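You operate a simulated robot arm through the tools that you are given. There is no shell and no other tool. Be economical: measure what you need, move in short steps, check, and stop when the job is done.

You are at the controls of a simulated robot arm. One attempt, no reset.

JOB
Open the black case, lay the blue board in it, refit the lid and shut both clips.
Fine: the lid may wait on the grey cabinet; the other boards stay in the tray.

It is judged by the outcome, as a careful person would: the job done as asked, and still so three seconds after it is handed in. It fails if anything else is knocked over, pushed out of place, dropped, spilled or broken. Lids that push on must go on centred and level and be pressed home; caps that screw on are set level and turned clockwise until they are tight.

ROBOT AND FRAMES
A 6-joint arm with a two-finger parallel gripper, fixed in place. Base frame: the origin is at the foot of the arm, x ahead of it, y to its left, z up; the work surface is at about z = 785. Readings come in mm, rad, newtons and seconds.
With the tool pointing down near the work surface it reaches from about 260 to 680 mm from the base axis. Its first joint turns from -1.152 to 1.152 rad. Payload 2.9 kg.
The TCP is the grasp point between the finger pads, 30 mm short of the fingertips. In the tool frame z runs along the fingers and y along their closing line. Largest opening 110 mm; finger width 20, thickness 10; the body of the gripper, 48 by 112 mm, starts 55 mm behind the TCP.
Orientation is told as [roll, pitch, yaw] about the base's x, y, z axes, in that order, counted from this pose: with the fingers straight down and closing along the base's y, the tool's x points along the base's -x, its y along +y and its z along -z.

CONTROLS
- The arm moves only by the tool servo_tool. Its arguments are lists of equal length, an entry for each row: "offset": the shift along the tool's x, y, z in mm, a list of three; "rotation": the turn, a rotation vector about the tool's x, y, z in rad, a list of three. In form: {"offset": [[dx, dy, dz], ...], "rotation": [[rx, ry, rz], ...]}. A call has 1 to 12 rows; each row is the pose to reach, as a shift and turn from the pose commanded when the call began, along the tool's axes at that moment. "claw" is the gripper command, from -1 (shut) to 1 (fully open), values between in proportion, set as the call begins (left out, the last holds). A row lasts 0.2 s, in which the tool goes at most 50 mm and 0.15 rad; a call with a longer step from one row to the next is refused whole, and so is a gripper value outside its range. A pose out of reach is approached as far as the arm can. The call stops where the force on the tool passes 40 N (or 10 N more than at its start, if that is more) or the arm is blocked; 0.2 s more then pass. The fingers move at their own pace (about 108 mm/s each) and stop on an object; they squeeze with about 33 N. The grip force told is the motor's: it shows also when the fingers shut on nothing. Time passes only in rows, and 0.2 s behind the last, so rows that repeat a pose let the fingers close. It gives the time, the measured TCP pose, the force on the tool (base axes), the opening and the grip force at its end, in the units of the frame above (readings bear some noise), and new pictures: "pictures" is both (left out), scene, wrist or none.
- Cameras (640 x 400 px; columns grow to the right, rows downward): "scene" is fixed at [84.2, 445.4, 1374.5]; the picture's right is [-0.65, -0.76, 0.00], its down [-0.51, 0.43, -0.75] and it looks along [0.57, -0.48, -0.67] (base axes); focal length 360 px, centre (320, 200). "wrist" rides on the gripper at [-36, 0, -57] in the tool frame; the picture's right is [0.00, -1.00, 0.00], its down [0.97, 0.00, -0.24] and it looks along [0.24, 0.00, 0.97] (tool axes); focal length 218 px, centre (320, 200). There is no depth. A picture from a camera that has moved, and an enlarged one, comes with that camera's place and axes in the base frame and with its lens.
- enlarge(camera, box): a new picture of the part [left, top, right, bottom] of that camera's present view, enlarged. The clock stands still meanwhile.
- job_done(): hands the job in; it is judged then, once.

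Go step by step. Nothing tells you positions but the pictures and the camera data: compare them with the known pose of the tool, close in by small moves and look again before you grip or let go. The budget is 120 turns and 150 pictures, counting those below and the enlarged ones. Unless the task says otherwise, let go and move clear before handing in, and close with one line.

The tools are called after "Request:" as a command line: name --argument value ..., lists and objects as JSON in quotes. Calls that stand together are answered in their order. servo_tool: Moves the arm, as the interface text tells. Its arguments: {"type":"object","properties":{"offset":{"type":"array"},"rotation":{"type":"array"},"claw":{"type":"number"},"pictures":{"type":"string","enum":["both","scene","wrist","none"]}},"required":["offset","rotation"]} The other tools are called the same way: enlarge (camera, box) takes an enlarged picture of a part of a camera's view; job_done () hands the job in.

At the start:

```text
t: 0.0
eef_pos: [452.8, 33.9, 1074.1]
ee_rot: [0.0, 0.002, 0.001]
contact_force: [0.3, 0.1, -0.2]
grip_width: 110.0
grip_force: 0.0
```

scene: 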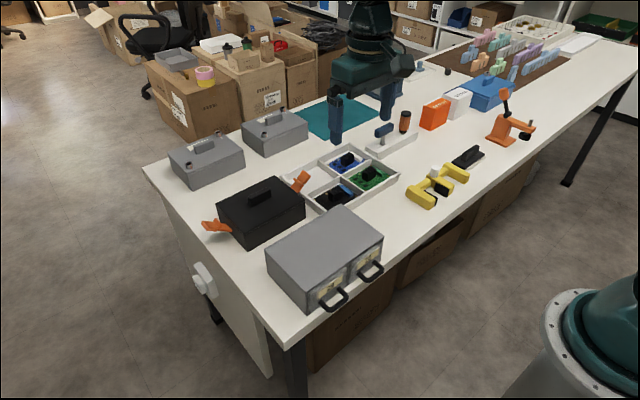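
wrist: 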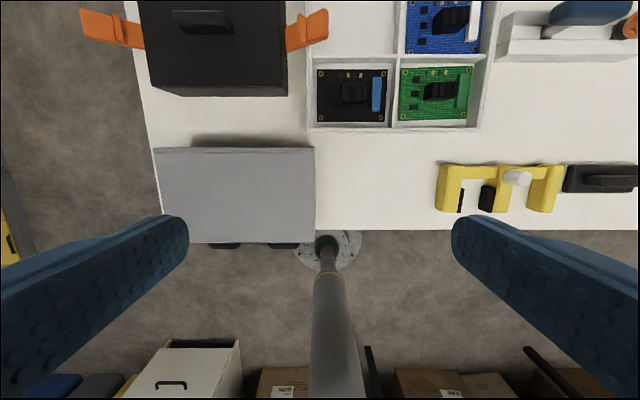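

I see the black case with orange clips (apparently open), the tray with blue/green/black boards and the grey cabinet. I'll take closer looks first.

Request:
enlarge --camera "scene" --box '[190, 130, 410, 268]'

Request:
enlarge --camera "wrist" --box '[70, 0, 500, 260]'

```text
2.90 times, centred on (300, 199) of scene
camera zoom: at [84.2, 445.4, 1374.5], right [-0.65, -0.76, 0.0], down [-0.51, 0.43, -0.75], along [0.57, -0.48, -0.67], focal length 1045 px, centre (378, 203)
```

zoom: 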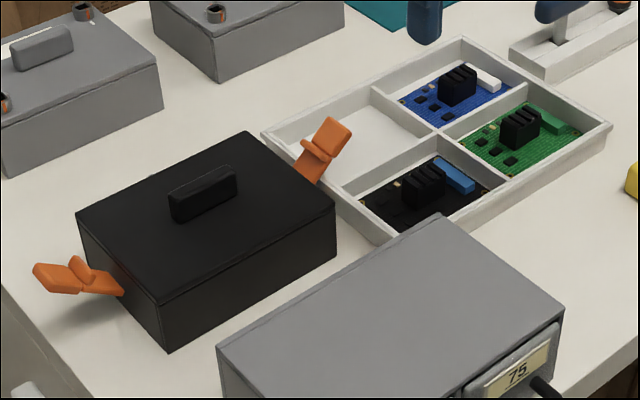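

```text
1.49 times, centred on (285, 130) of wrist
camera zoom: at [490.9, 33.4, 1129.9], right [0.0, -1.0, 0.0], down [-0.97, 0.0, 0.24], along [-0.24, 0.0, -0.97], focal length 325 px, centre (372, 304)
```

zoom: 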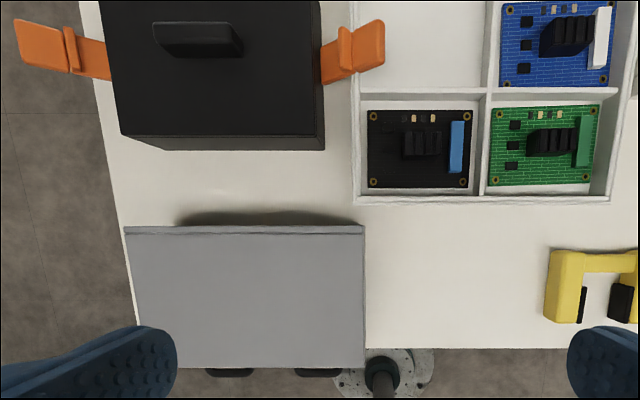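

The case sits near (622, 163), lid handle along y, both clips hanging open outward. I'll move above the case for a precise look.

Request:
servo_tool --offset '[[-32, 27, 5], [-64, 54, 10], [-96, 81, 15], [-128, 108, 24], [-128, 108, 24]]' --rotation '[[0, 0, 0], [0, 0, 0], [0, 0, 0], [0, 0, 0], [0, 0, 0]]'

```text
t: 1.2
eef_pos: [582.4, 141.8, 1051.2]
ee_rot: [0.001, 0.0, 0.0]
contact_force: [-0.3, -0.6, -1.1]
grip_width: 109.9
grip_force: 0.1
camera wrist: at [619.9, 140.7, 1106.8], right [0.0, -1.0, 0.0], down [-0.97, 0.0, 0.24], along [-0.24, 0.0, -0.97], focal length 218 px, centre (320, 200)
```

scene: 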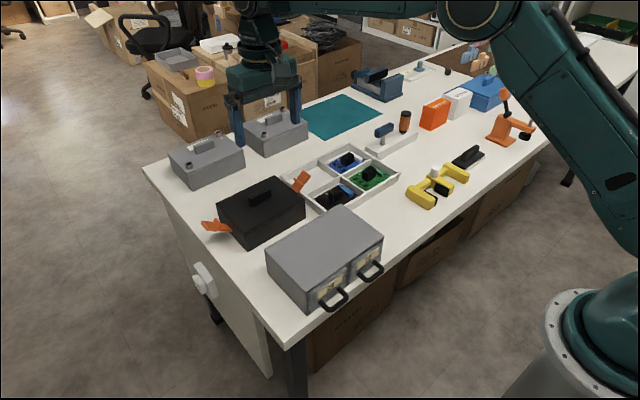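
wrist: 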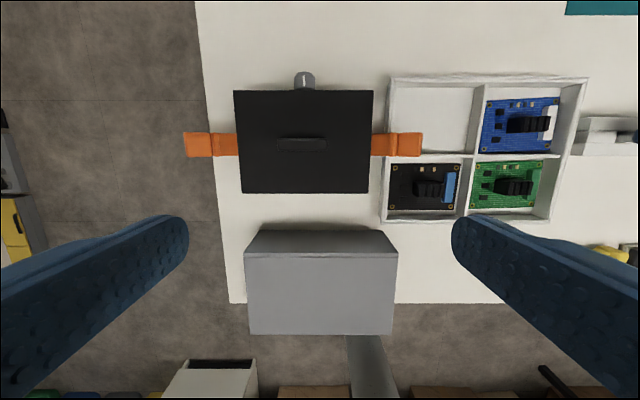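

The case is in view; I'll enlarge to get detail on the case, clips, and the grey thing behind it.

Request:
enlarge --camera "wrist" --box '[170, 60, 450, 235]'

Request:
enlarge --camera "wrist" --box '[370, 65, 610, 230]'

Request:
enlarge --camera "scene" --box '[140, 100, 330, 250]'

```text
2.29 times, centred on (310, 148) of wrist
camera zoom: at [619.9, 140.7, 1106.8], right [0.0, -1.0, 0.0], down [-0.97, 0.0, 0.24], along [-0.24, 0.0, -0.97], focal length 499 px, centre (343, 320)
```

zoom: 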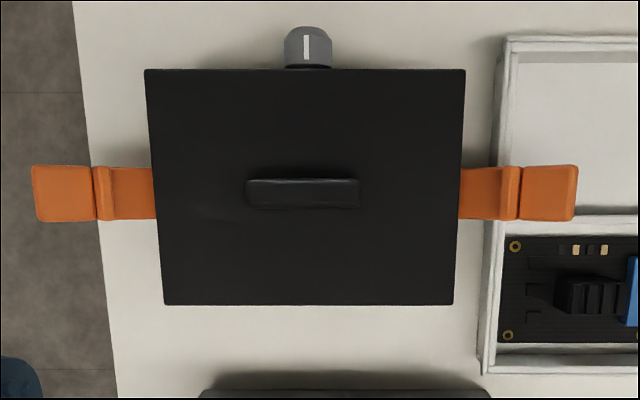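

```text
2.42 times, centred on (490, 148) of wrist
camera zoom: at [619.9, 140.7, 1106.8], right [0.0, -1.0, 0.0], down [-0.97, 0.0, 0.24], along [-0.24, 0.0, -0.97], focal length 529 px, centre (-92, 327)
```

zoom: 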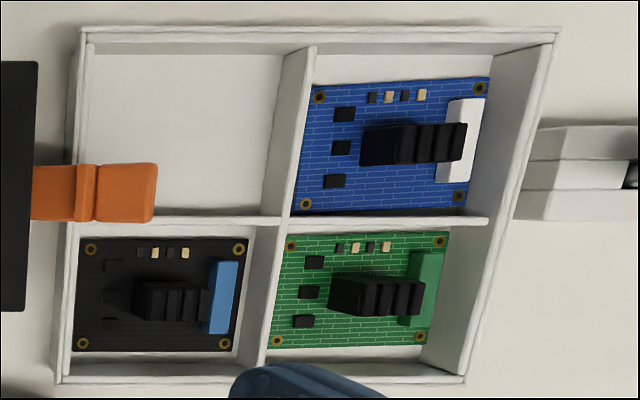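

```text
2.67 times, centred on (235, 175) of scene
camera zoom: at [84.3, 445.5, 1374.5], right [-0.65, -0.76, 0.0], down [-0.51, 0.43, -0.75], along [0.57, -0.48, -0.67], focal length 961 px, centre (547, 267)
```

zoom: 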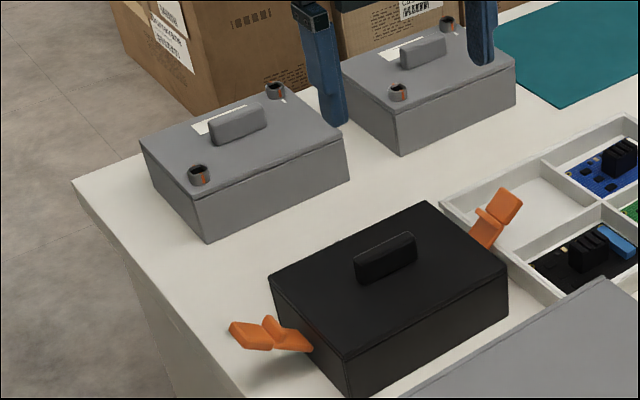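

The case is about 161×119 mm, lid top z≈835, centre (621,160), handle about 57 mm along y. There's a marked grey knob on its far side, possibly a lock, so I'll look at it closer.

Request:
servo_tool --offset '[[-35, 9, 45], [-68, 18, 80]]' --rotation '[[0, 0, 0], [0, 0, 0]]' --pictures "wrist"

```text
refused: row 1 steps farther than a row can; nothing moved
```

Request:
servo_tool --offset '[[-23, 6, 27], [-46, 12, 54], [-68, 18, 80], [-68, 18, 80]]' --rotation '[[0, 0, 0], [0, 0, 0], [0, 0, 0], [0, 0, 0]]' --pictures "wrist"

```text
t: 2.2
eef_pos: [651.9, 160.5, 969.5]
ee_rot: [-0.001, 0.001, 0.0]
contact_force: [-0.2, 0.0, 0.8]
grip_width: 110.1
grip_force: 0.0
camera wrist: at [688.5, 159.5, 1026.1], right [0.0, -1.0, 0.0], down [-0.97, 0.0, 0.24], along [-0.24, 0.0, -0.97], focal length 218 px, centre (320, 200)
```

wrist: 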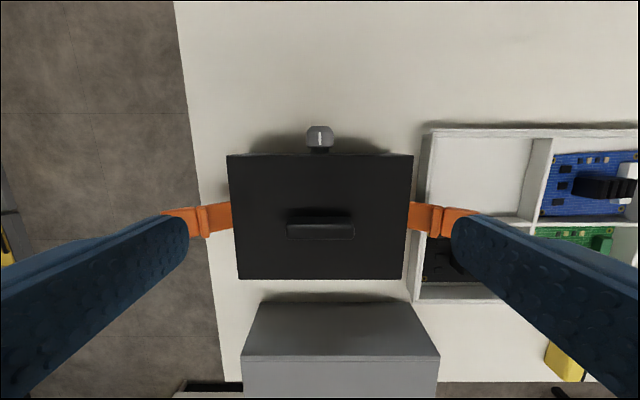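

I'll enlarge the knob area.

Request:
enlarge --camera "wrist" --box '[270, 110, 370, 172]'

```text
6.40 times, centred on (320, 141) of wrist
camera zoom: at [688.5, 159.5, 1026.1], right [0.0, -1.0, 0.0], down [-0.97, 0.0, 0.24], along [-0.24, 0.0, -0.97], focal length 1397 px, centre (320, 578)
```

zoom: 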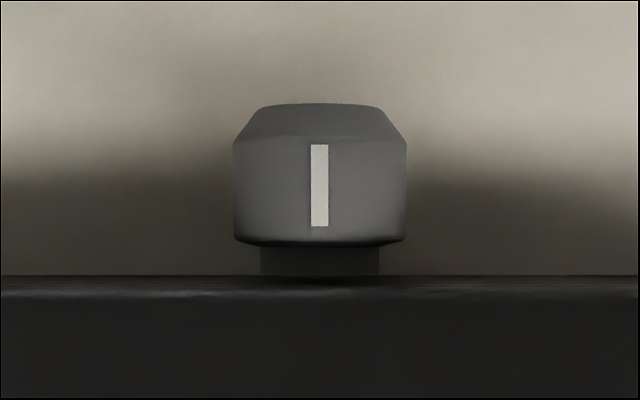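

The knob's axis runs along x on the case's rear face, mark up, so possibly a lock; I'll test the lid gently. Now I move above the handle.

Request:
servo_tool --offset '[[15, 0, 25], [31, 0, 45], [31, 0, 65], [31, 0, 65]]' --rotation '[[0, 0, 0], [0, 0, 0], [0, 0, 0], [0, 0, 0]]'

```text
t: 3.2
eef_pos: [620.4, 159.4, 905.1]
ee_rot: [0.001, 0.001, -0.001]
contact_force: [0.3, 0.5, 0.0]
grip_width: 109.9
grip_force: 0.2
camera wrist: at [657.4, 158.8, 961.0], right [0.0, -1.0, 0.0], down [-0.97, 0.0, 0.24], along [-0.24, 0.0, -0.97], focal length 218 px, centre (320, 200)
```

scene: 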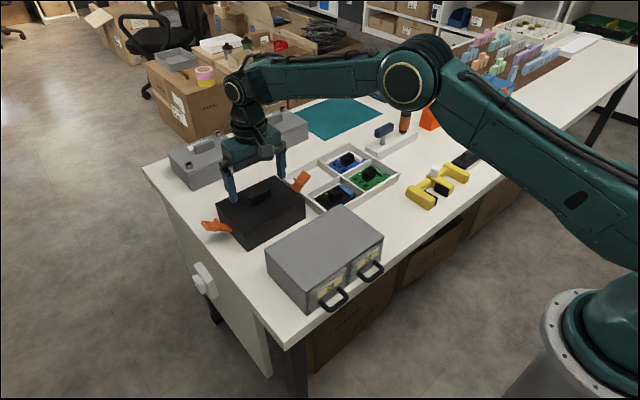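
wrist: 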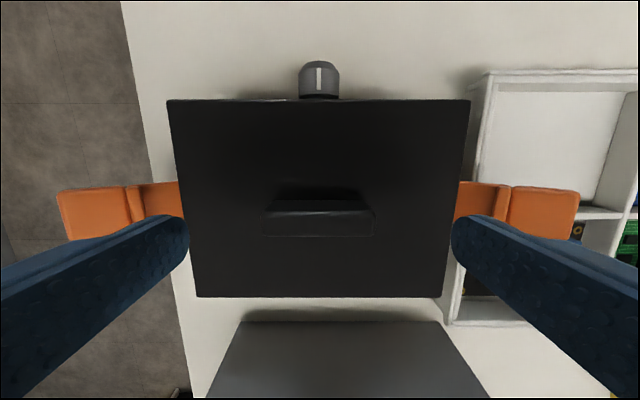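

Fingers straddle the handle lengthwise and clear the clips. I descend to TCP z≈869 and grip the handle's ends.

Request:
servo_tool --offset '[[0, 0, 20], [0, 0, 35]]' --rotation '[[0, 0, 0], [0, 0, 0]]' --pictures "none"

Request:
servo_tool --offset '[[0, 0, 0], [0, 0, 0], [0, 0, 0]]' --rotation '[[0, 0, 0], [0, 0, 0], [0, 0, 0]]' --claw -1

```text
t: 3.8
eef_pos: [618.8, 158.5, 871.1]
ee_rot: [0.0, 0.002, 0.002]
contact_force: [-1.1, -0.5, 3.0]
grip_width: 109.9
grip_force: 0.0
```

```text
t: 4.6
eef_pos: [617.9, 158.7, 870.0]
ee_rot: [-0.002, -0.003, 0.0]
contact_force: [0.8, -1.0, 4.0]
grip_width: 55.3
grip_force: 32.7
camera wrist: at [655.7, 158.6, 926.5], right [0.0, -1.0, 0.0], down [-0.97, 0.0, 0.24], along [-0.24, 0.0, -0.97], focal length 218 px, centre (320, 200)
```

scene: 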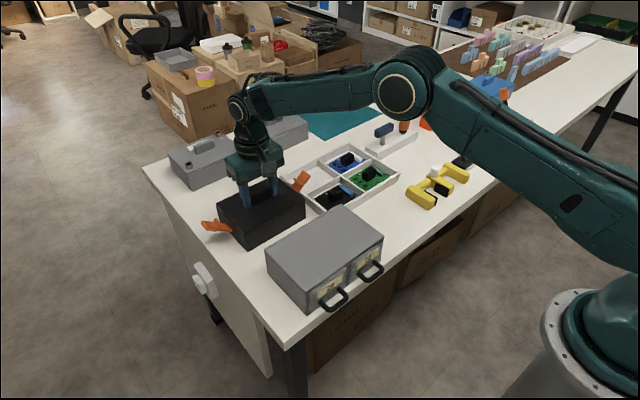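
wrist: 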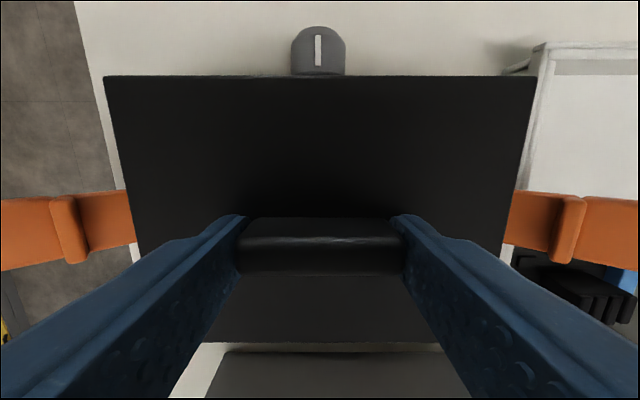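

The handle is gripped at 55 mm. I lift just a few mm to see whether the lid is free.

Request:
servo_tool --offset '[[0, 0, -1], [0, 0, -2], [0, 0, -3]]' --rotation '[[0, 0, 0], [0, 0, 0], [0, 0, 0]]' --pictures "wrist"

```text
t: 5.4
eef_pos: [618.0, 159.7, 871.9]
ee_rot: [-0.001, 0.002, 0.0]
contact_force: [0.2, 0.1, -1.6]
grip_width: 55.5
grip_force: 33.0
camera wrist: at [655.5, 159.5, 928.5], right [0.0, -1.0, 0.0], down [-0.97, 0.0, 0.24], along [-0.24, 0.0, -0.97], focal length 218 px, centre (320, 200)
```

wrist: 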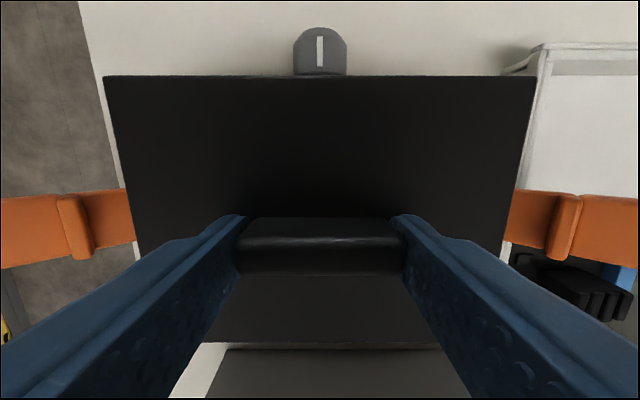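

Force is low and the lid follows the gripper. I continue a little.

Request:
servo_tool --offset '[[0, 0, -3], [0, 0, -6], [0, 0, -9]]' --rotation '[[0, 0, 0], [0, 0, 0], [0, 0, 0]]'

```text
t: 6.2
eef_pos: [619.1, 159.0, 881.4]
ee_rot: [0.001, -0.002, 0.001]
contact_force: [-0.2, 0.0, -0.9]
grip_width: 55.4
grip_force: 33.3
camera wrist: at [656.0, 159.5, 937.9], right [0.0, -1.0, 0.0], down [-0.97, 0.0, 0.24], along [-0.24, 0.0, -0.97], focal length 218 px, centre (320, 200)
```

scene: 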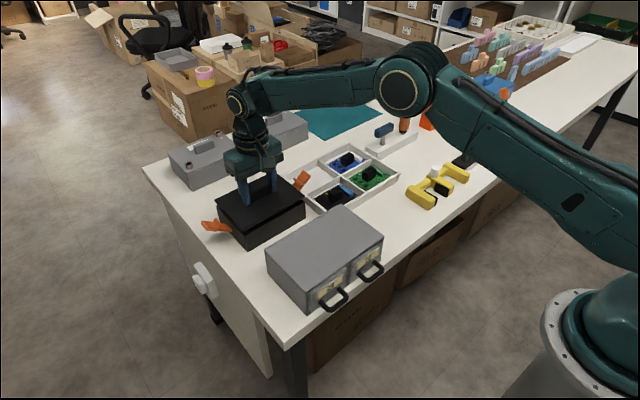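
wrist: 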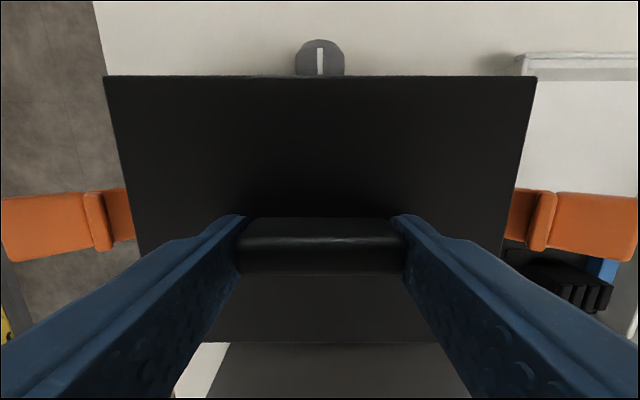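

The lid is free. I lift it clear, keeping it level, and carry it over the grey cabinet (top about x 362–486, y 39–239, z≈853).

Request:
servo_tool --offset '[[0, 0, -40], [0, 0, -80], [20, 0, -100], [60, -5, -100], [100, -10, -100], [140, -15, -100], [175, -20, -100], [195.8, -20, -100], [195.8, -20, -100]]' --rotation '[[0, 0, 0], [0, 0, 0], [0, 0, 0], [0, 0, 0], [0, 0, 0], [0, 0, 0], [0, 0, 0], [0, 0, 0], [0, 0, 0]]'

```text
t: 8.2
eef_pos: [422.6, 139.9, 980.4]
ee_rot: [0.0, 0.0, 0.0]
contact_force: [-0.1, -0.6, -0.1]
grip_width: 55.3
grip_force: 32.8
camera wrist: at [459.8, 138.6, 1037.2], right [0.0, -1.0, 0.0], down [-0.97, 0.0, 0.24], along [-0.24, 0.0, -0.97], focal length 218 px, centre (320, 200)
```

scene: 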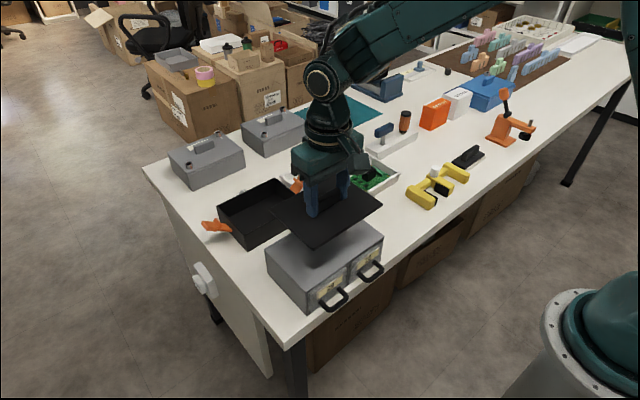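
wrist: 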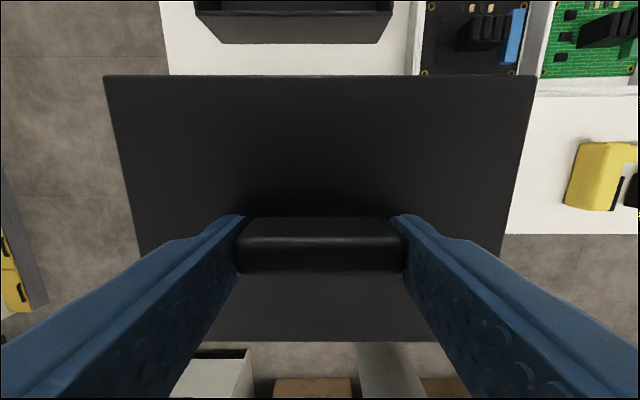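

The lid is off and level above the cabinet. I lower it close, then in small steps.

Request:
servo_tool --offset '[[0, 0, 35], [0, 0, 65], [0, 0, 74], [0, 0, 77]]' --rotation '[[0, 0, 0], [0, 0, 0], [0, 0, 0], [0, 0, 0]]' --pictures "scene"

Request:
enlarge --camera "scene" --box '[200, 140, 400, 310]'

```text
t: 9.2
eef_pos: [422.8, 140.2, 903.2]
ee_rot: [-0.001, 0.0, 0.001]
contact_force: [-0.1, -0.5, -0.7]
grip_width: 55.7
grip_force: 32.6
```

scene: 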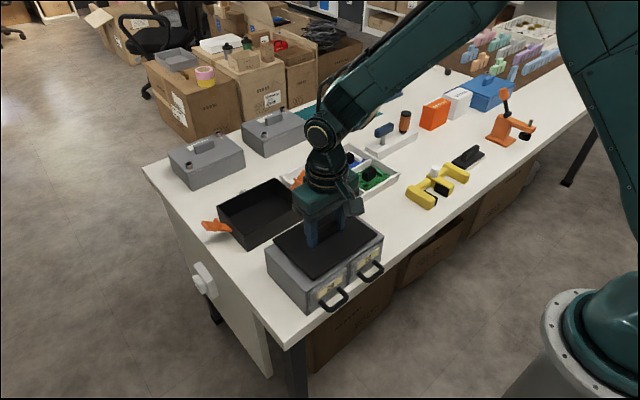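

```text
2.35 times, centred on (300, 225) of scene
camera zoom: at [84.3, 445.4, 1374.5], right [-0.65, -0.76, 0.0], down [-0.51, 0.43, -0.75], along [0.57, -0.48, -0.67], focal length 848 px, centre (367, 141)
```

zoom: 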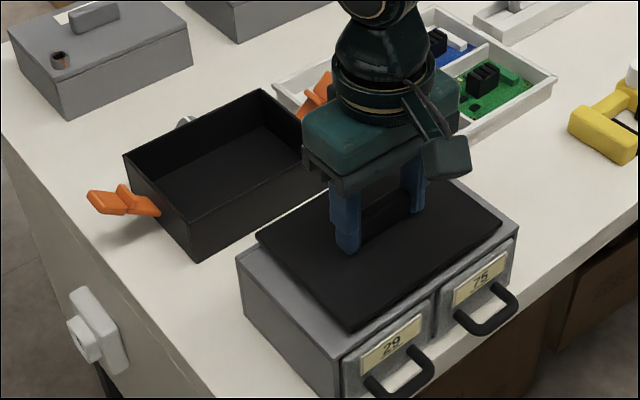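

The lid is well placed just over the cabinet top. I lower in 1–2 mm steps until contact.

Request:
servo_tool --offset '[[0, 0, 1.5], [0, 0, 3], [0, 0, 4.5], [0, 0, 6], [0, 0, 7.5]]' --rotation '[[0, 0, 0], [0, 0, 0], [0, 0, 0], [0, 0, 0], [0, 0, 0]]' --pictures "none"

```text
t: 10.6
eef_pos: [423.7, 140.5, 899.3]
ee_rot: [0.001, -0.002, 0.001]
contact_force: [-1.2, -0.1, 5.0]
grip_width: 55.2
grip_force: 32.7
stopped in row 5: the force on the tool passed its limit (the readings are from after the stop); the commanded pose is now the measured one
```

Contact made at z≈899. I release and lift away, looking at the result.

Request:
servo_tool --offset '[[0, 0, 0], [0, 0, 0], [0, 0, -20], [0, 0, -60], [0, 0, -100]]' --rotation '[[0, 0, 0], [0, 0, 0], [0, 0, 0], [0, 0, 0], [0, 0, 0]]' --claw 1

```text
t: 11.8
eef_pos: [423.8, 140.1, 998.2]
ee_rot: [0.002, -0.005, 0.002]
contact_force: [0.7, 0.4, 0.6]
grip_width: 110.0
grip_force: 0.1
camera wrist: at [460.3, 139.4, 1055.9], right [0.0, -1.0, 0.0], down [-0.97, 0.0, 0.24], along [-0.24, 0.0, -0.97], focal length 218 px, centre (320, 200)
```

scene: 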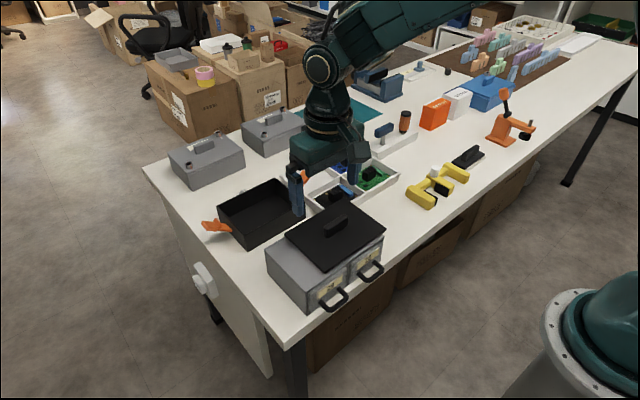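
wrist: 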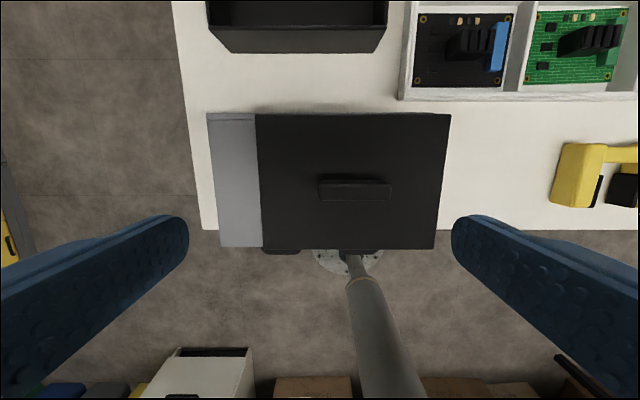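

The lid lies flat on the cabinet, though it shifted about 30 mm in y on release, so I'll open more gently from now on. Next I go above the blue board.

Request:
servo_tool --offset '[[-24, -32, 0], [-48, -64, 0], [-72, -96, 0], [-96, -128, 0], [-120, -160, 5], [-144, -192, 10], [-168, -224, 20], [-192, -256, 30], [-196, -265, 38], [-196, -265, 38]]' --rotation '[[0, 0, 0], [0, 0, 0], [0, 0, 0], [0, 0, 0], [0, 0, 0], [0, 0, 0], [0, 0, 0], [0, 0, 0], [0, 0, 0], [0, 0, 0]]'

Request:
enlarge --camera "scene" --box '[200, 140, 420, 278]'

```text
t: 14.0
eef_pos: [617.7, -125.9, 962.6]
ee_rot: [0.002, -0.002, 0.001]
contact_force: [-0.4, -0.6, 0.0]
grip_width: 110.2
grip_force: 0.1
camera wrist: at [654.9, -125.8, 1019.0], right [0.0, -1.0, 0.0], down [-0.97, 0.0, 0.24], along [-0.24, 0.0, -0.97], focal length 218 px, centre (320, 200)
```

scene: 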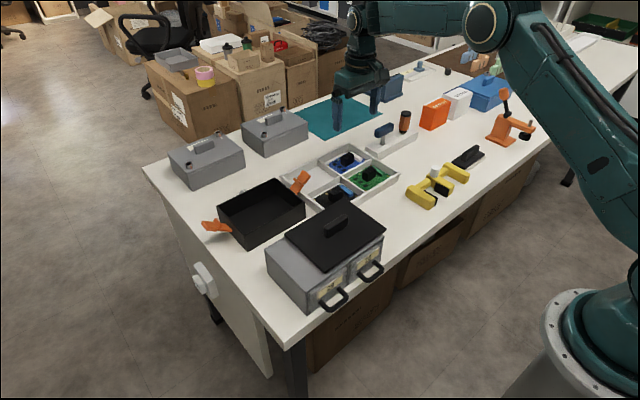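
wrist: 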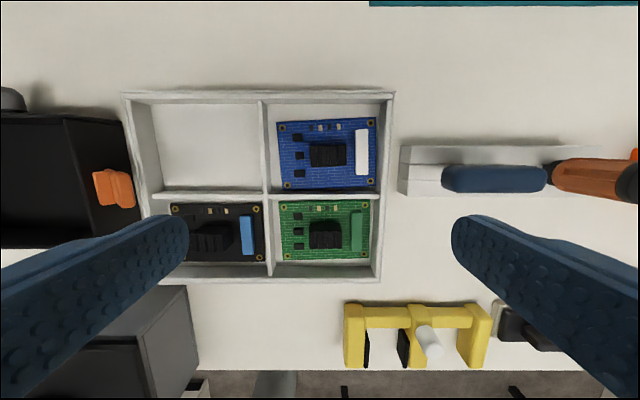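

```text
2.90 times, centred on (310, 209) of scene
camera zoom: at [84.3, 445.4, 1374.5], right [-0.65, -0.76, 0.0], down [-0.51, 0.43, -0.75], along [0.57, -0.48, -0.67], focal length 1045 px, centre (349, 174)
```

zoom: 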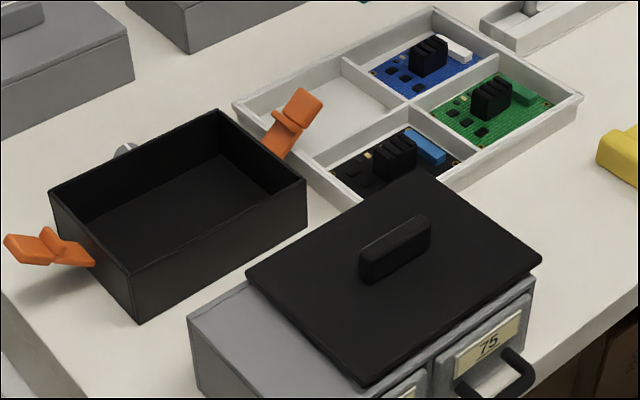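

I need the heatsink/board geometry for the grasp.

Request:
enlarge --camera "wrist" --box '[260, 85, 400, 205]'

Request:
enlarge --camera "scene" --box '[310, 135, 400, 195]'

```text
3.33 times, centred on (330, 145) of wrist
camera zoom: at [654.9, -125.8, 1019.0], right [0.0, -1.0, 0.0], down [-0.97, 0.0, 0.24], along [-0.24, 0.0, -0.97], focal length 728 px, centre (287, 383)
```

zoom: 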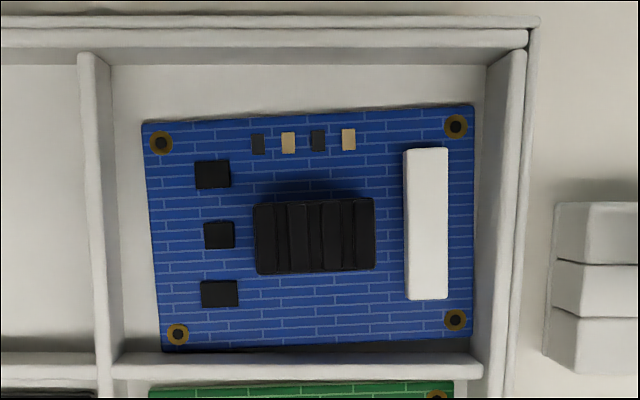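

```text
6.67 times, centred on (355, 165) of scene
camera zoom: at [84.3, 445.4, 1374.5], right [-0.65, -0.76, 0.0], down [-0.51, 0.43, -0.75], along [0.57, -0.48, -0.67], focal length 2404 px, centre (87, 433)
```

zoom: 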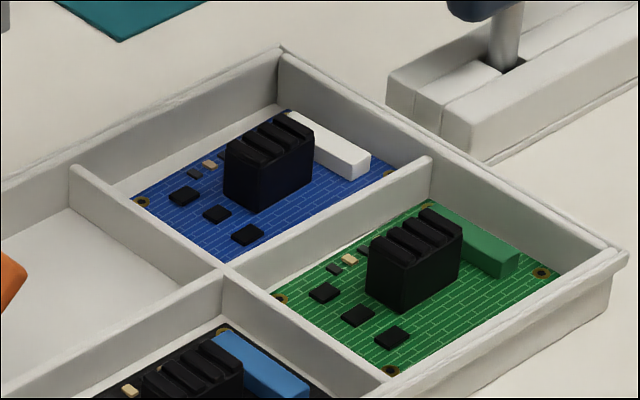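

The heatsink is about 34 mm (y) × 20 mm (x), ~28 mm tall at ≈(646,-134), with the board yawed by about 3°. I'll turn the gripper by -87° to grip across its x faces, clear of the white connector.

Request:
servo_tool --offset '[[-3, -1, 6], [-6, -2, 12], [-9, -3, 18], [-12, -4, 24], [-15, -5, 30], [-18, -6, 36], [-21, -7, 42], [-24, -8, 46], [-27, -8, 50], [-27, -8, 50], [-27, -8, 50], [-27, -8, 50]]' --rotation '[[0, 0, 0.14], [0, 0, 0.28], [0, 0, 0.42], [0, 0, 0.56], [0, 0, 0.7], [0, 0, 0.84], [0, 0, 0.98], [0, 0, 1.12], [0, 0, 1.26], [0, 0, 1.4], [0, 0, 1.52], [0, 0, 1.52]]'

```text
t: 16.6
eef_pos: [645.9, -133.5, 911.9]
ee_rot: [0.004, 0.002, -1.523]
contact_force: [0.2, -0.3, -0.3]
grip_width: 110.1
grip_force: 0.0
camera wrist: at [648.9, -169.1, 968.7], right [-1.0, -0.05, 0.0], down [-0.05, 0.97, 0.24], along [-0.01, 0.24, -0.97], focal length 218 px, centre (320, 200)
```

scene: 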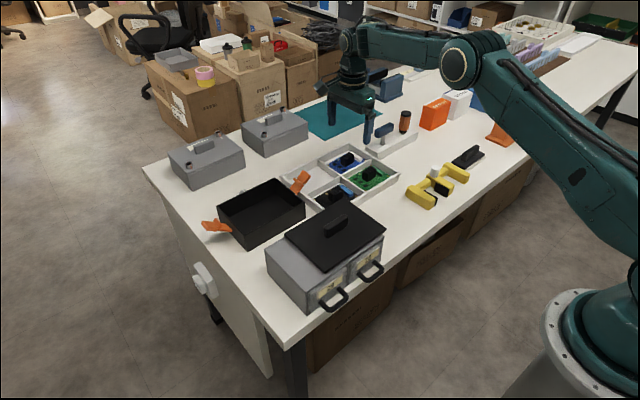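
wrist: 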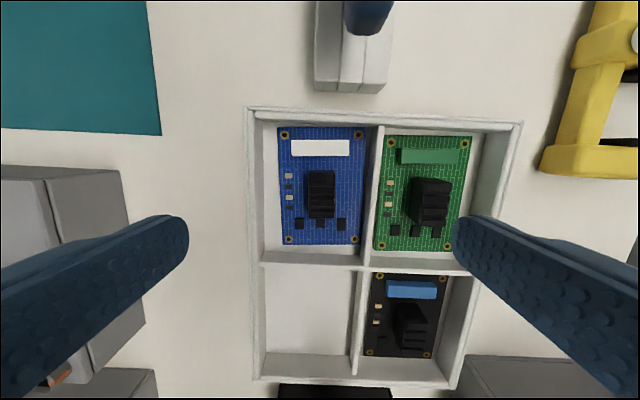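

Aligned above the heatsink. I narrow the fingers to ~55 mm and descend partway.

Request:
servo_tool --offset '[[0, -1, 10], [0, -1, 30], [0, -1, 50]]' --rotation '[[0, 0, 0], [0, 0, 0], [0, 0, 0]]' --claw 0

Request:
enlarge --camera "scene" --box '[300, 90, 420, 195]'

```text
t: 17.4
eef_pos: [644.5, -132.9, 862.4]
ee_rot: [0.004, 0.001, -1.521]
contact_force: [-0.5, -1.3, -0.5]
grip_width: 55.0
grip_force: 0.0
camera wrist: at [647.7, -169.4, 918.1], right [-1.0, -0.05, 0.0], down [-0.05, 0.97, 0.24], along [-0.01, 0.24, -0.97], focal length 218 px, centre (320, 200)
```

scene: 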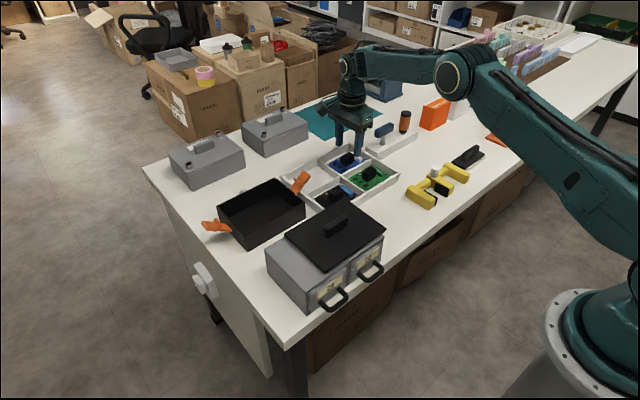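
wrist: 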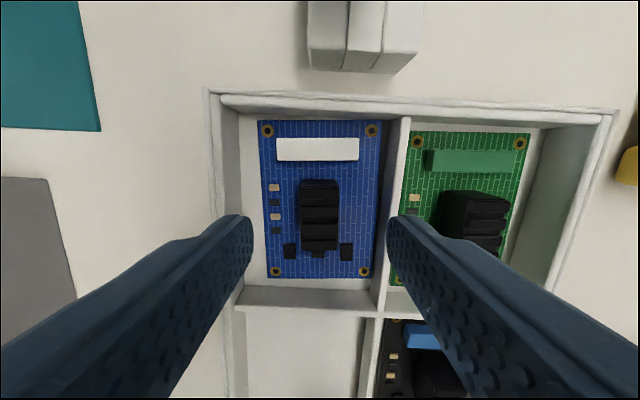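

```text
3.81 times, centred on (360, 142) of scene
camera zoom: at [84.3, 445.4, 1374.5], right [-0.65, -0.76, 0.0], down [-0.51, 0.43, -0.75], along [0.57, -0.48, -0.67], focal length 1374 px, centre (168, 419)
```

zoom: 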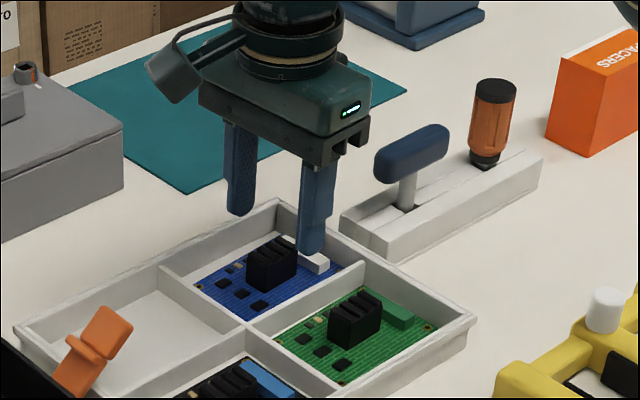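

The right finger would pass over the divider at this opening, so I narrow to ~40 mm and then descend to just above the board.

Request:
servo_tool --offset '[[-2, 0, 0], [-2, 0, 8]]' --rotation '[[0, 0, 0], [0, 0, 0]]' --claw -0.29

Request:
enlarge --camera "wrist" --box '[220, 110, 420, 290]'

```text
t: 18.0
eef_pos: [645.6, -135.1, 853.9]
ee_rot: [0.004, 0.003, -1.52]
contact_force: [0.2, -0.3, -0.6]
grip_width: 39.2
grip_force: 0.1
camera wrist: at [647.6, -171.4, 909.6], right [-1.0, -0.05, 0.0], down [-0.05, 0.97, 0.24], along [-0.01, 0.24, -0.97], focal length 218 px, centre (320, 200)
```

scene: 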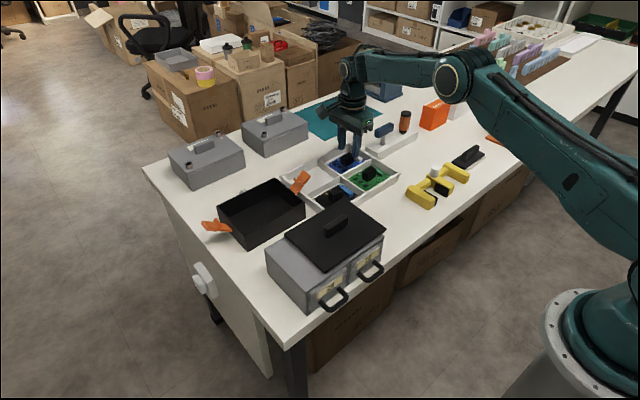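
wrist: 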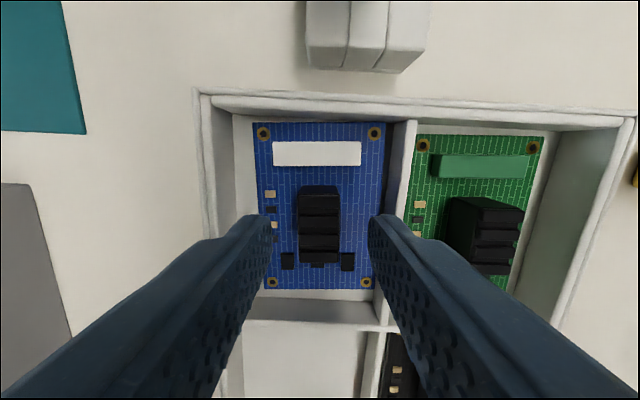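

```text
2.22 times, centred on (320, 200) of wrist
camera zoom: at [647.6, -171.4, 909.6], right [-1.0, -0.05, 0.0], down [-0.05, 0.97, 0.24], along [-0.01, 0.24, -0.97], focal length 485 px, centre (320, 200)
```

zoom: 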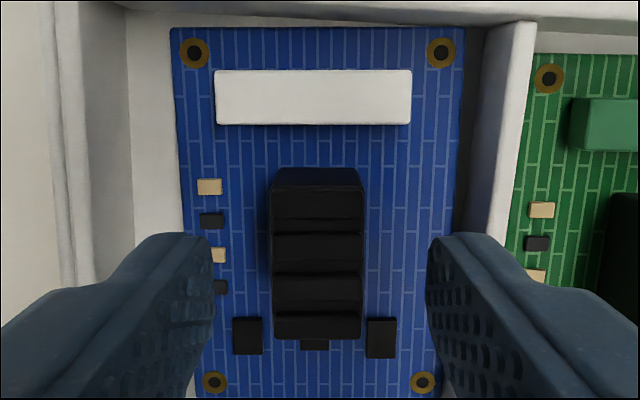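

Well centred. I descend with tips to about z=801.

Request:
servo_tool --offset '[[0, 0, 10], [0, 0, 18], [0, 0, 23], [0, 0, 23]]' --rotation '[[0, 0, 0], [0, 0, 0], [0, 0, 0], [0, 0, 0]]' --pictures "wrist"

Request:
enlarge --camera "scene" --box '[310, 120, 400, 195]'

```text
t: 19.0
eef_pos: [646.8, -133.3, 832.4]
ee_rot: [0.004, 0.002, -1.519]
contact_force: [-0.1, 0.3, -0.5]
grip_width: 39.1
grip_force: 0.0
camera wrist: at [648.9, -171.0, 888.3], right [-1.0, -0.05, 0.0], down [-0.05, 0.97, 0.24], along [-0.01, 0.24, -0.97], focal length 218 px, centre (320, 200)
```

wrist: 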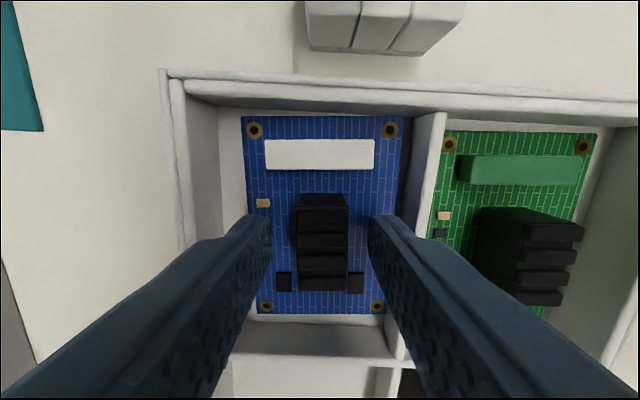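

```text
5.33 times, centred on (355, 158) of scene
camera zoom: at [84.2, 445.4, 1374.5], right [-0.65, -0.76, 0.0], down [-0.51, 0.43, -0.75], along [0.57, -0.48, -0.67], focal length 1923 px, centre (133, 427)
```

zoom: 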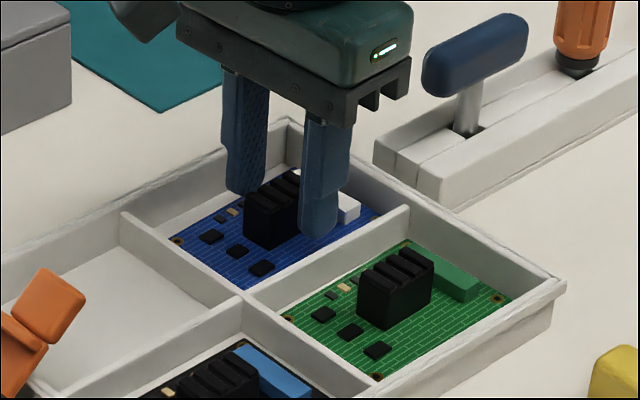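

Fingers straddle the heatsink. I close on it.

Request:
servo_tool --offset '[[0, 0, 0], [0, 0, 0], [0, 0, 0]]' --rotation '[[0, 0, 0], [0, 0, 0], [0, 0, 0]]' --claw -1 --pictures "none"

Request:
servo_tool --offset '[[0, 0, -2], [0, 0, -6], [0, 0, -12]]' --rotation '[[0, 0, 0], [0, 0, 0], [0, 0, 0]]'

```text
t: 19.8
eef_pos: [646.3, -135.2, 832.9]
ee_rot: [0.003, 0.003, -1.521]
contact_force: [-0.1, 1.0, -0.2]
grip_width: 19.0
grip_force: 33.2
```

```text
t: 20.6
eef_pos: [646.2, -134.5, 843.4]
ee_rot: [0.004, 0.002, -1.518]
contact_force: [0.3, -0.5, -0.4]
grip_width: 19.1
grip_force: 32.9
camera wrist: at [648.7, -170.6, 900.4], right [-1.0, -0.05, 0.0], down [-0.05, 0.97, 0.24], along [-0.01, 0.24, -0.97], focal length 218 px, centre (320, 200)
```

scene: 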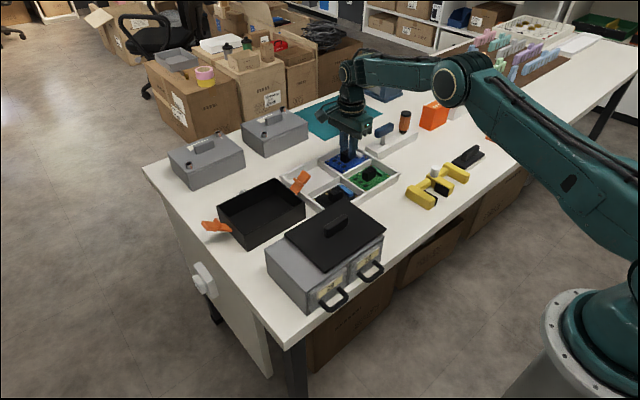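
wrist: 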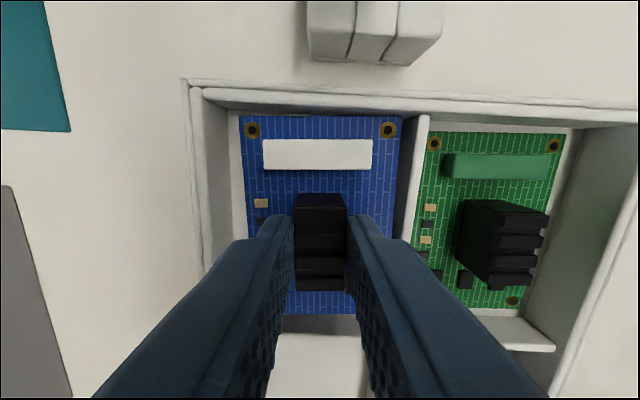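

The board is held level. I raise it and carry it above the case, squaring its yaw.

Request:
servo_tool --offset '[[0, 0, -40], [0, 0, -80], [10, 0, -110], [52, -2, -110], [94, -4, -110], [136, -5, -110], [178, -6, -110], [220, -8, -110], [260, -9, -110], [295, -10, -110], [295, -10, -110]]' --rotation '[[0, 0, 0], [0, 0, 0], [0, 0, 0], [0, 0, 0.05], [0, 0, 0.05], [0, 0, 0.05], [0, 0, 0.05], [0, 0, 0.05], [0, 0, 0.05], [0, 0, 0.05], [0, 0, 0.05]]'

Request:
enlarge --camera "scene" --box '[170, 80, 350, 260]'

```text
t: 23.0
eef_pos: [619.6, 157.9, 951.9]
ee_rot: [0.004, 0.002, -1.57]
contact_force: [0.0, -0.3, -0.8]
grip_width: 19.2
grip_force: 32.8
camera wrist: at [621.3, 122.2, 1009.3], right [-1.0, 0.0, 0.0], down [0.0, 0.97, 0.24], along [0.0, 0.24, -0.97], focal length 218 px, centre (320, 200)
```

scene: 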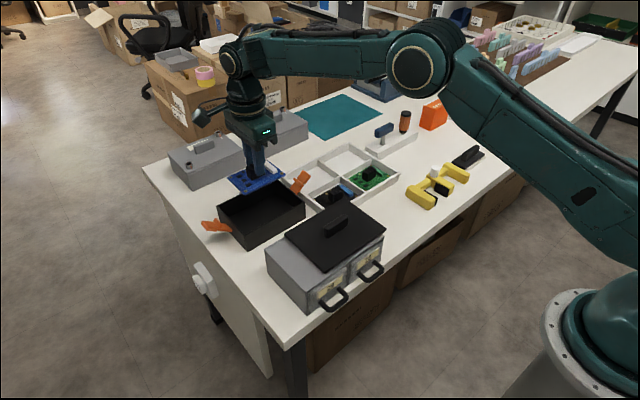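
wrist: 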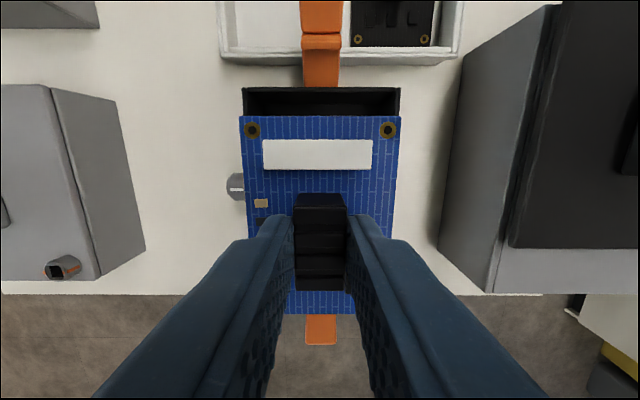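

```text
2.22 times, centred on (260, 170) of scene
camera zoom: at [84.2, 445.5, 1374.5], right [-0.65, -0.76, 0.0], down [-0.51, 0.43, -0.75], along [0.57, -0.48, -0.67], focal length 801 px, centre (453, 267)
```

zoom: 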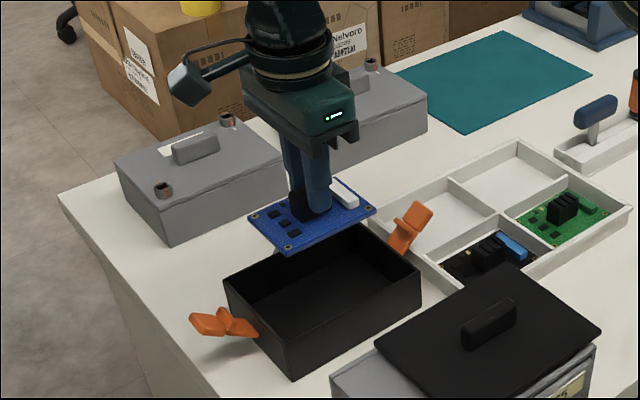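

Board is centred over the open case (centre ≈ (620,160)). I lower it into the case.

Request:
servo_tool --offset '[[0, 0, 40], [0, 0, 75], [0, 0, 100], [0, 0, 110], [0, 0, 110]]' --rotation '[[0, 0, 0], [0, 0, 0], [0, 0, 0], [0, 0, 0], [0, 0, 0]]'

Request:
servo_tool --offset '[[0, 0, 1], [0, 0, 2], [0, 0, 3], [0, 0, 4], [0, 0, 5], [0, 0, 6], [0, 0, 7], [0, 0, 8], [0, 0, 9]]' --rotation '[[0, 0, 0], [0, 0, 0], [0, 0, 0], [0, 0, 0], [0, 0, 0], [0, 0, 0], [0, 0, 0], [0, 0, 0], [0, 0, 0]]' --pictures "wrist"

```text
t: 24.2
eef_pos: [621.0, 160.0, 842.7]
ee_rot: [0.004, 0.002, -1.569]
contact_force: [0.4, 0.4, -0.7]
grip_width: 19.0
grip_force: 32.7
camera wrist: at [622.2, 123.0, 899.0], right [-1.0, 0.0, 0.0], down [0.0, 0.97, 0.24], along [0.0, 0.24, -0.97], focal length 218 px, centre (320, 200)
```

scene: 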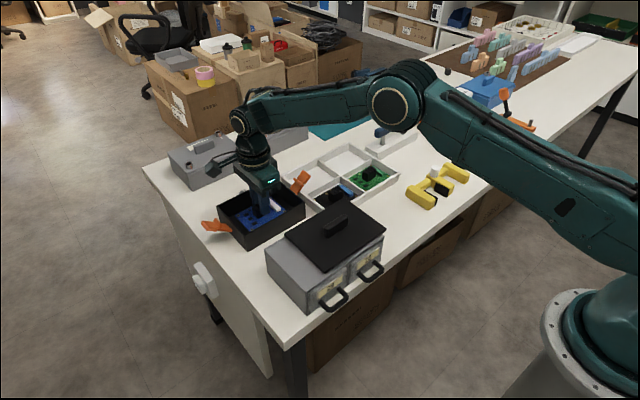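
wrist: 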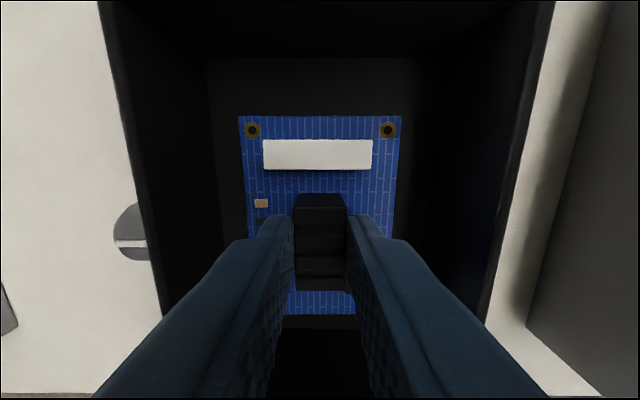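

```text
t: 26.2
eef_pos: [621.2, 159.0, 834.7]
ee_rot: [0.004, 0.002, -1.57]
contact_force: [0.0, -0.7, -1.2]
grip_width: 19.0
grip_force: 32.6
camera wrist: at [621.8, 122.3, 890.6], right [-1.0, 0.0, 0.0], down [0.0, 0.97, 0.24], along [0.0, 0.24, -0.97], focal length 218 px, centre (320, 200)
```

wrist: 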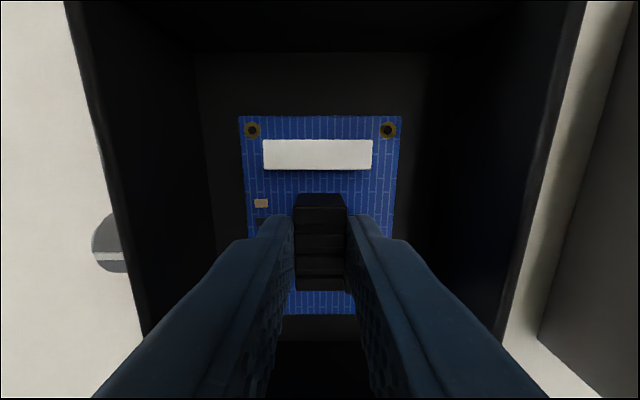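

No contact yet; I continue downward in small steps.

Request:
servo_tool --offset '[[0, 0, 1], [0, 0, 2], [0, 0, 3], [0, 0, 4], [0, 0, 5], [0, 0, 6]]' --rotation '[[0, 0, 0], [0, 0, 0], [0, 0, 0], [0, 0, 0], [0, 0, 0], [0, 0, 0]]' --pictures "none"

```text
t: 27.6
eef_pos: [621.3, 160.0, 832.8]
ee_rot: [0.01, 0.004, -1.572]
contact_force: [-5.0, -2.9, 28.5]
grip_width: 19.3
grip_force: 33.4
```

Contact with the case floor. I relieve the pressure and open slightly.

Request:
servo_tool --offset '[[0, 0, -2], [0, 0, -4], [0, 0, -4]]' --rotation '[[0, 0, 0], [0, 0, 0], [0, 0, 0]]' --pictures "none"

Request:
servo_tool --offset '[[0, 0, 0], [0, 0, 0]]' --rotation '[[0, 0, 0], [0, 0, 0]]' --claw -0.5 --pictures "wrist"

```text
t: 28.4
eef_pos: [621.0, 157.9, 831.0]
ee_rot: [0.003, 0.001, -1.57]
contact_force: [3.5, 0.6, 8.9]
grip_width: 19.1
grip_force: 33.1
```

```text
t: 29.0
eef_pos: [621.3, 159.0, 830.4]
ee_rot: [0.002, 0.001, -1.568]
contact_force: [0.0, -1.0, 0.0]
grip_width: 27.5
grip_force: 0.0
camera wrist: at [621.7, 122.4, 887.8], right [-1.0, 0.0, 0.0], down [0.0, 0.97, 0.24], along [0.0, 0.24, -0.97], focal length 218 px, centre (320, 200)
```

wrist: 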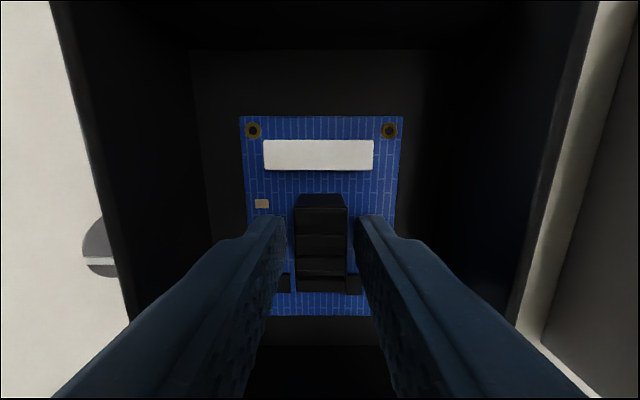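

Released cleanly; I rise straight up and check.

Request:
servo_tool --offset '[[0, 0, -10], [0, 0, -30], [0, 0, -70], [0, 0, -115], [0, 0, -115]]' --rotation '[[0, 0, 0], [0, 0, 0], [0, 0, 0], [0, 0, 0], [0, 0, 0]]'

Request:
enlarge --camera "scene" --box '[190, 150, 400, 300]'

```text
t: 30.2
eef_pos: [619.4, 158.9, 949.4]
ee_rot: [0.004, 0.002, -1.57]
contact_force: [0.2, 1.2, -0.5]
grip_width: 27.3
grip_force: 0.1
camera wrist: at [620.1, 122.1, 1005.1], right [-1.0, 0.0, 0.0], down [0.0, 0.97, 0.24], along [0.0, 0.24, -0.97], focal length 218 px, centre (320, 200)
```

scene: 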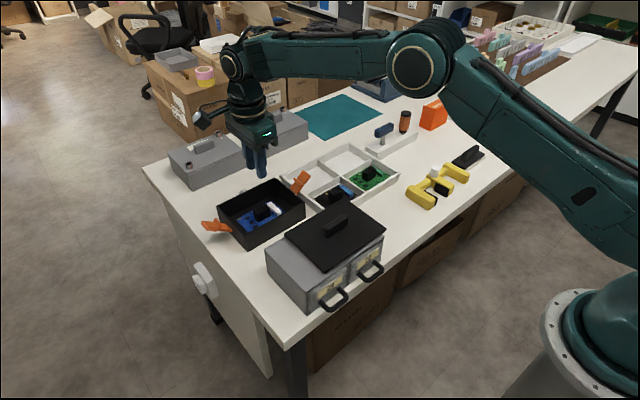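
wrist: 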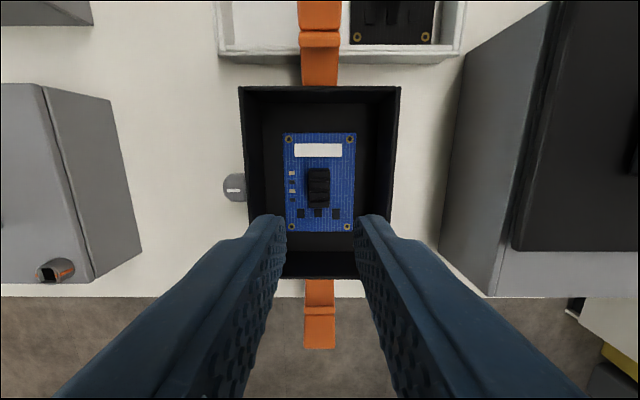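

```text
2.67 times, centred on (295, 225) of scene
camera zoom: at [84.2, 445.4, 1374.5], right [-0.65, -0.76, 0.0], down [-0.51, 0.43, -0.75], along [0.57, -0.48, -0.67], focal length 961 px, centre (387, 133)
```

zoom: 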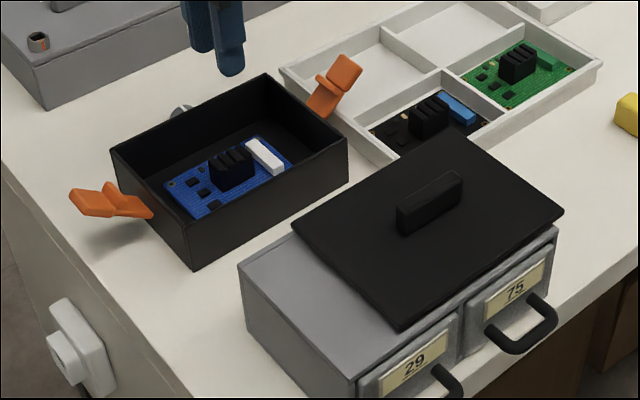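

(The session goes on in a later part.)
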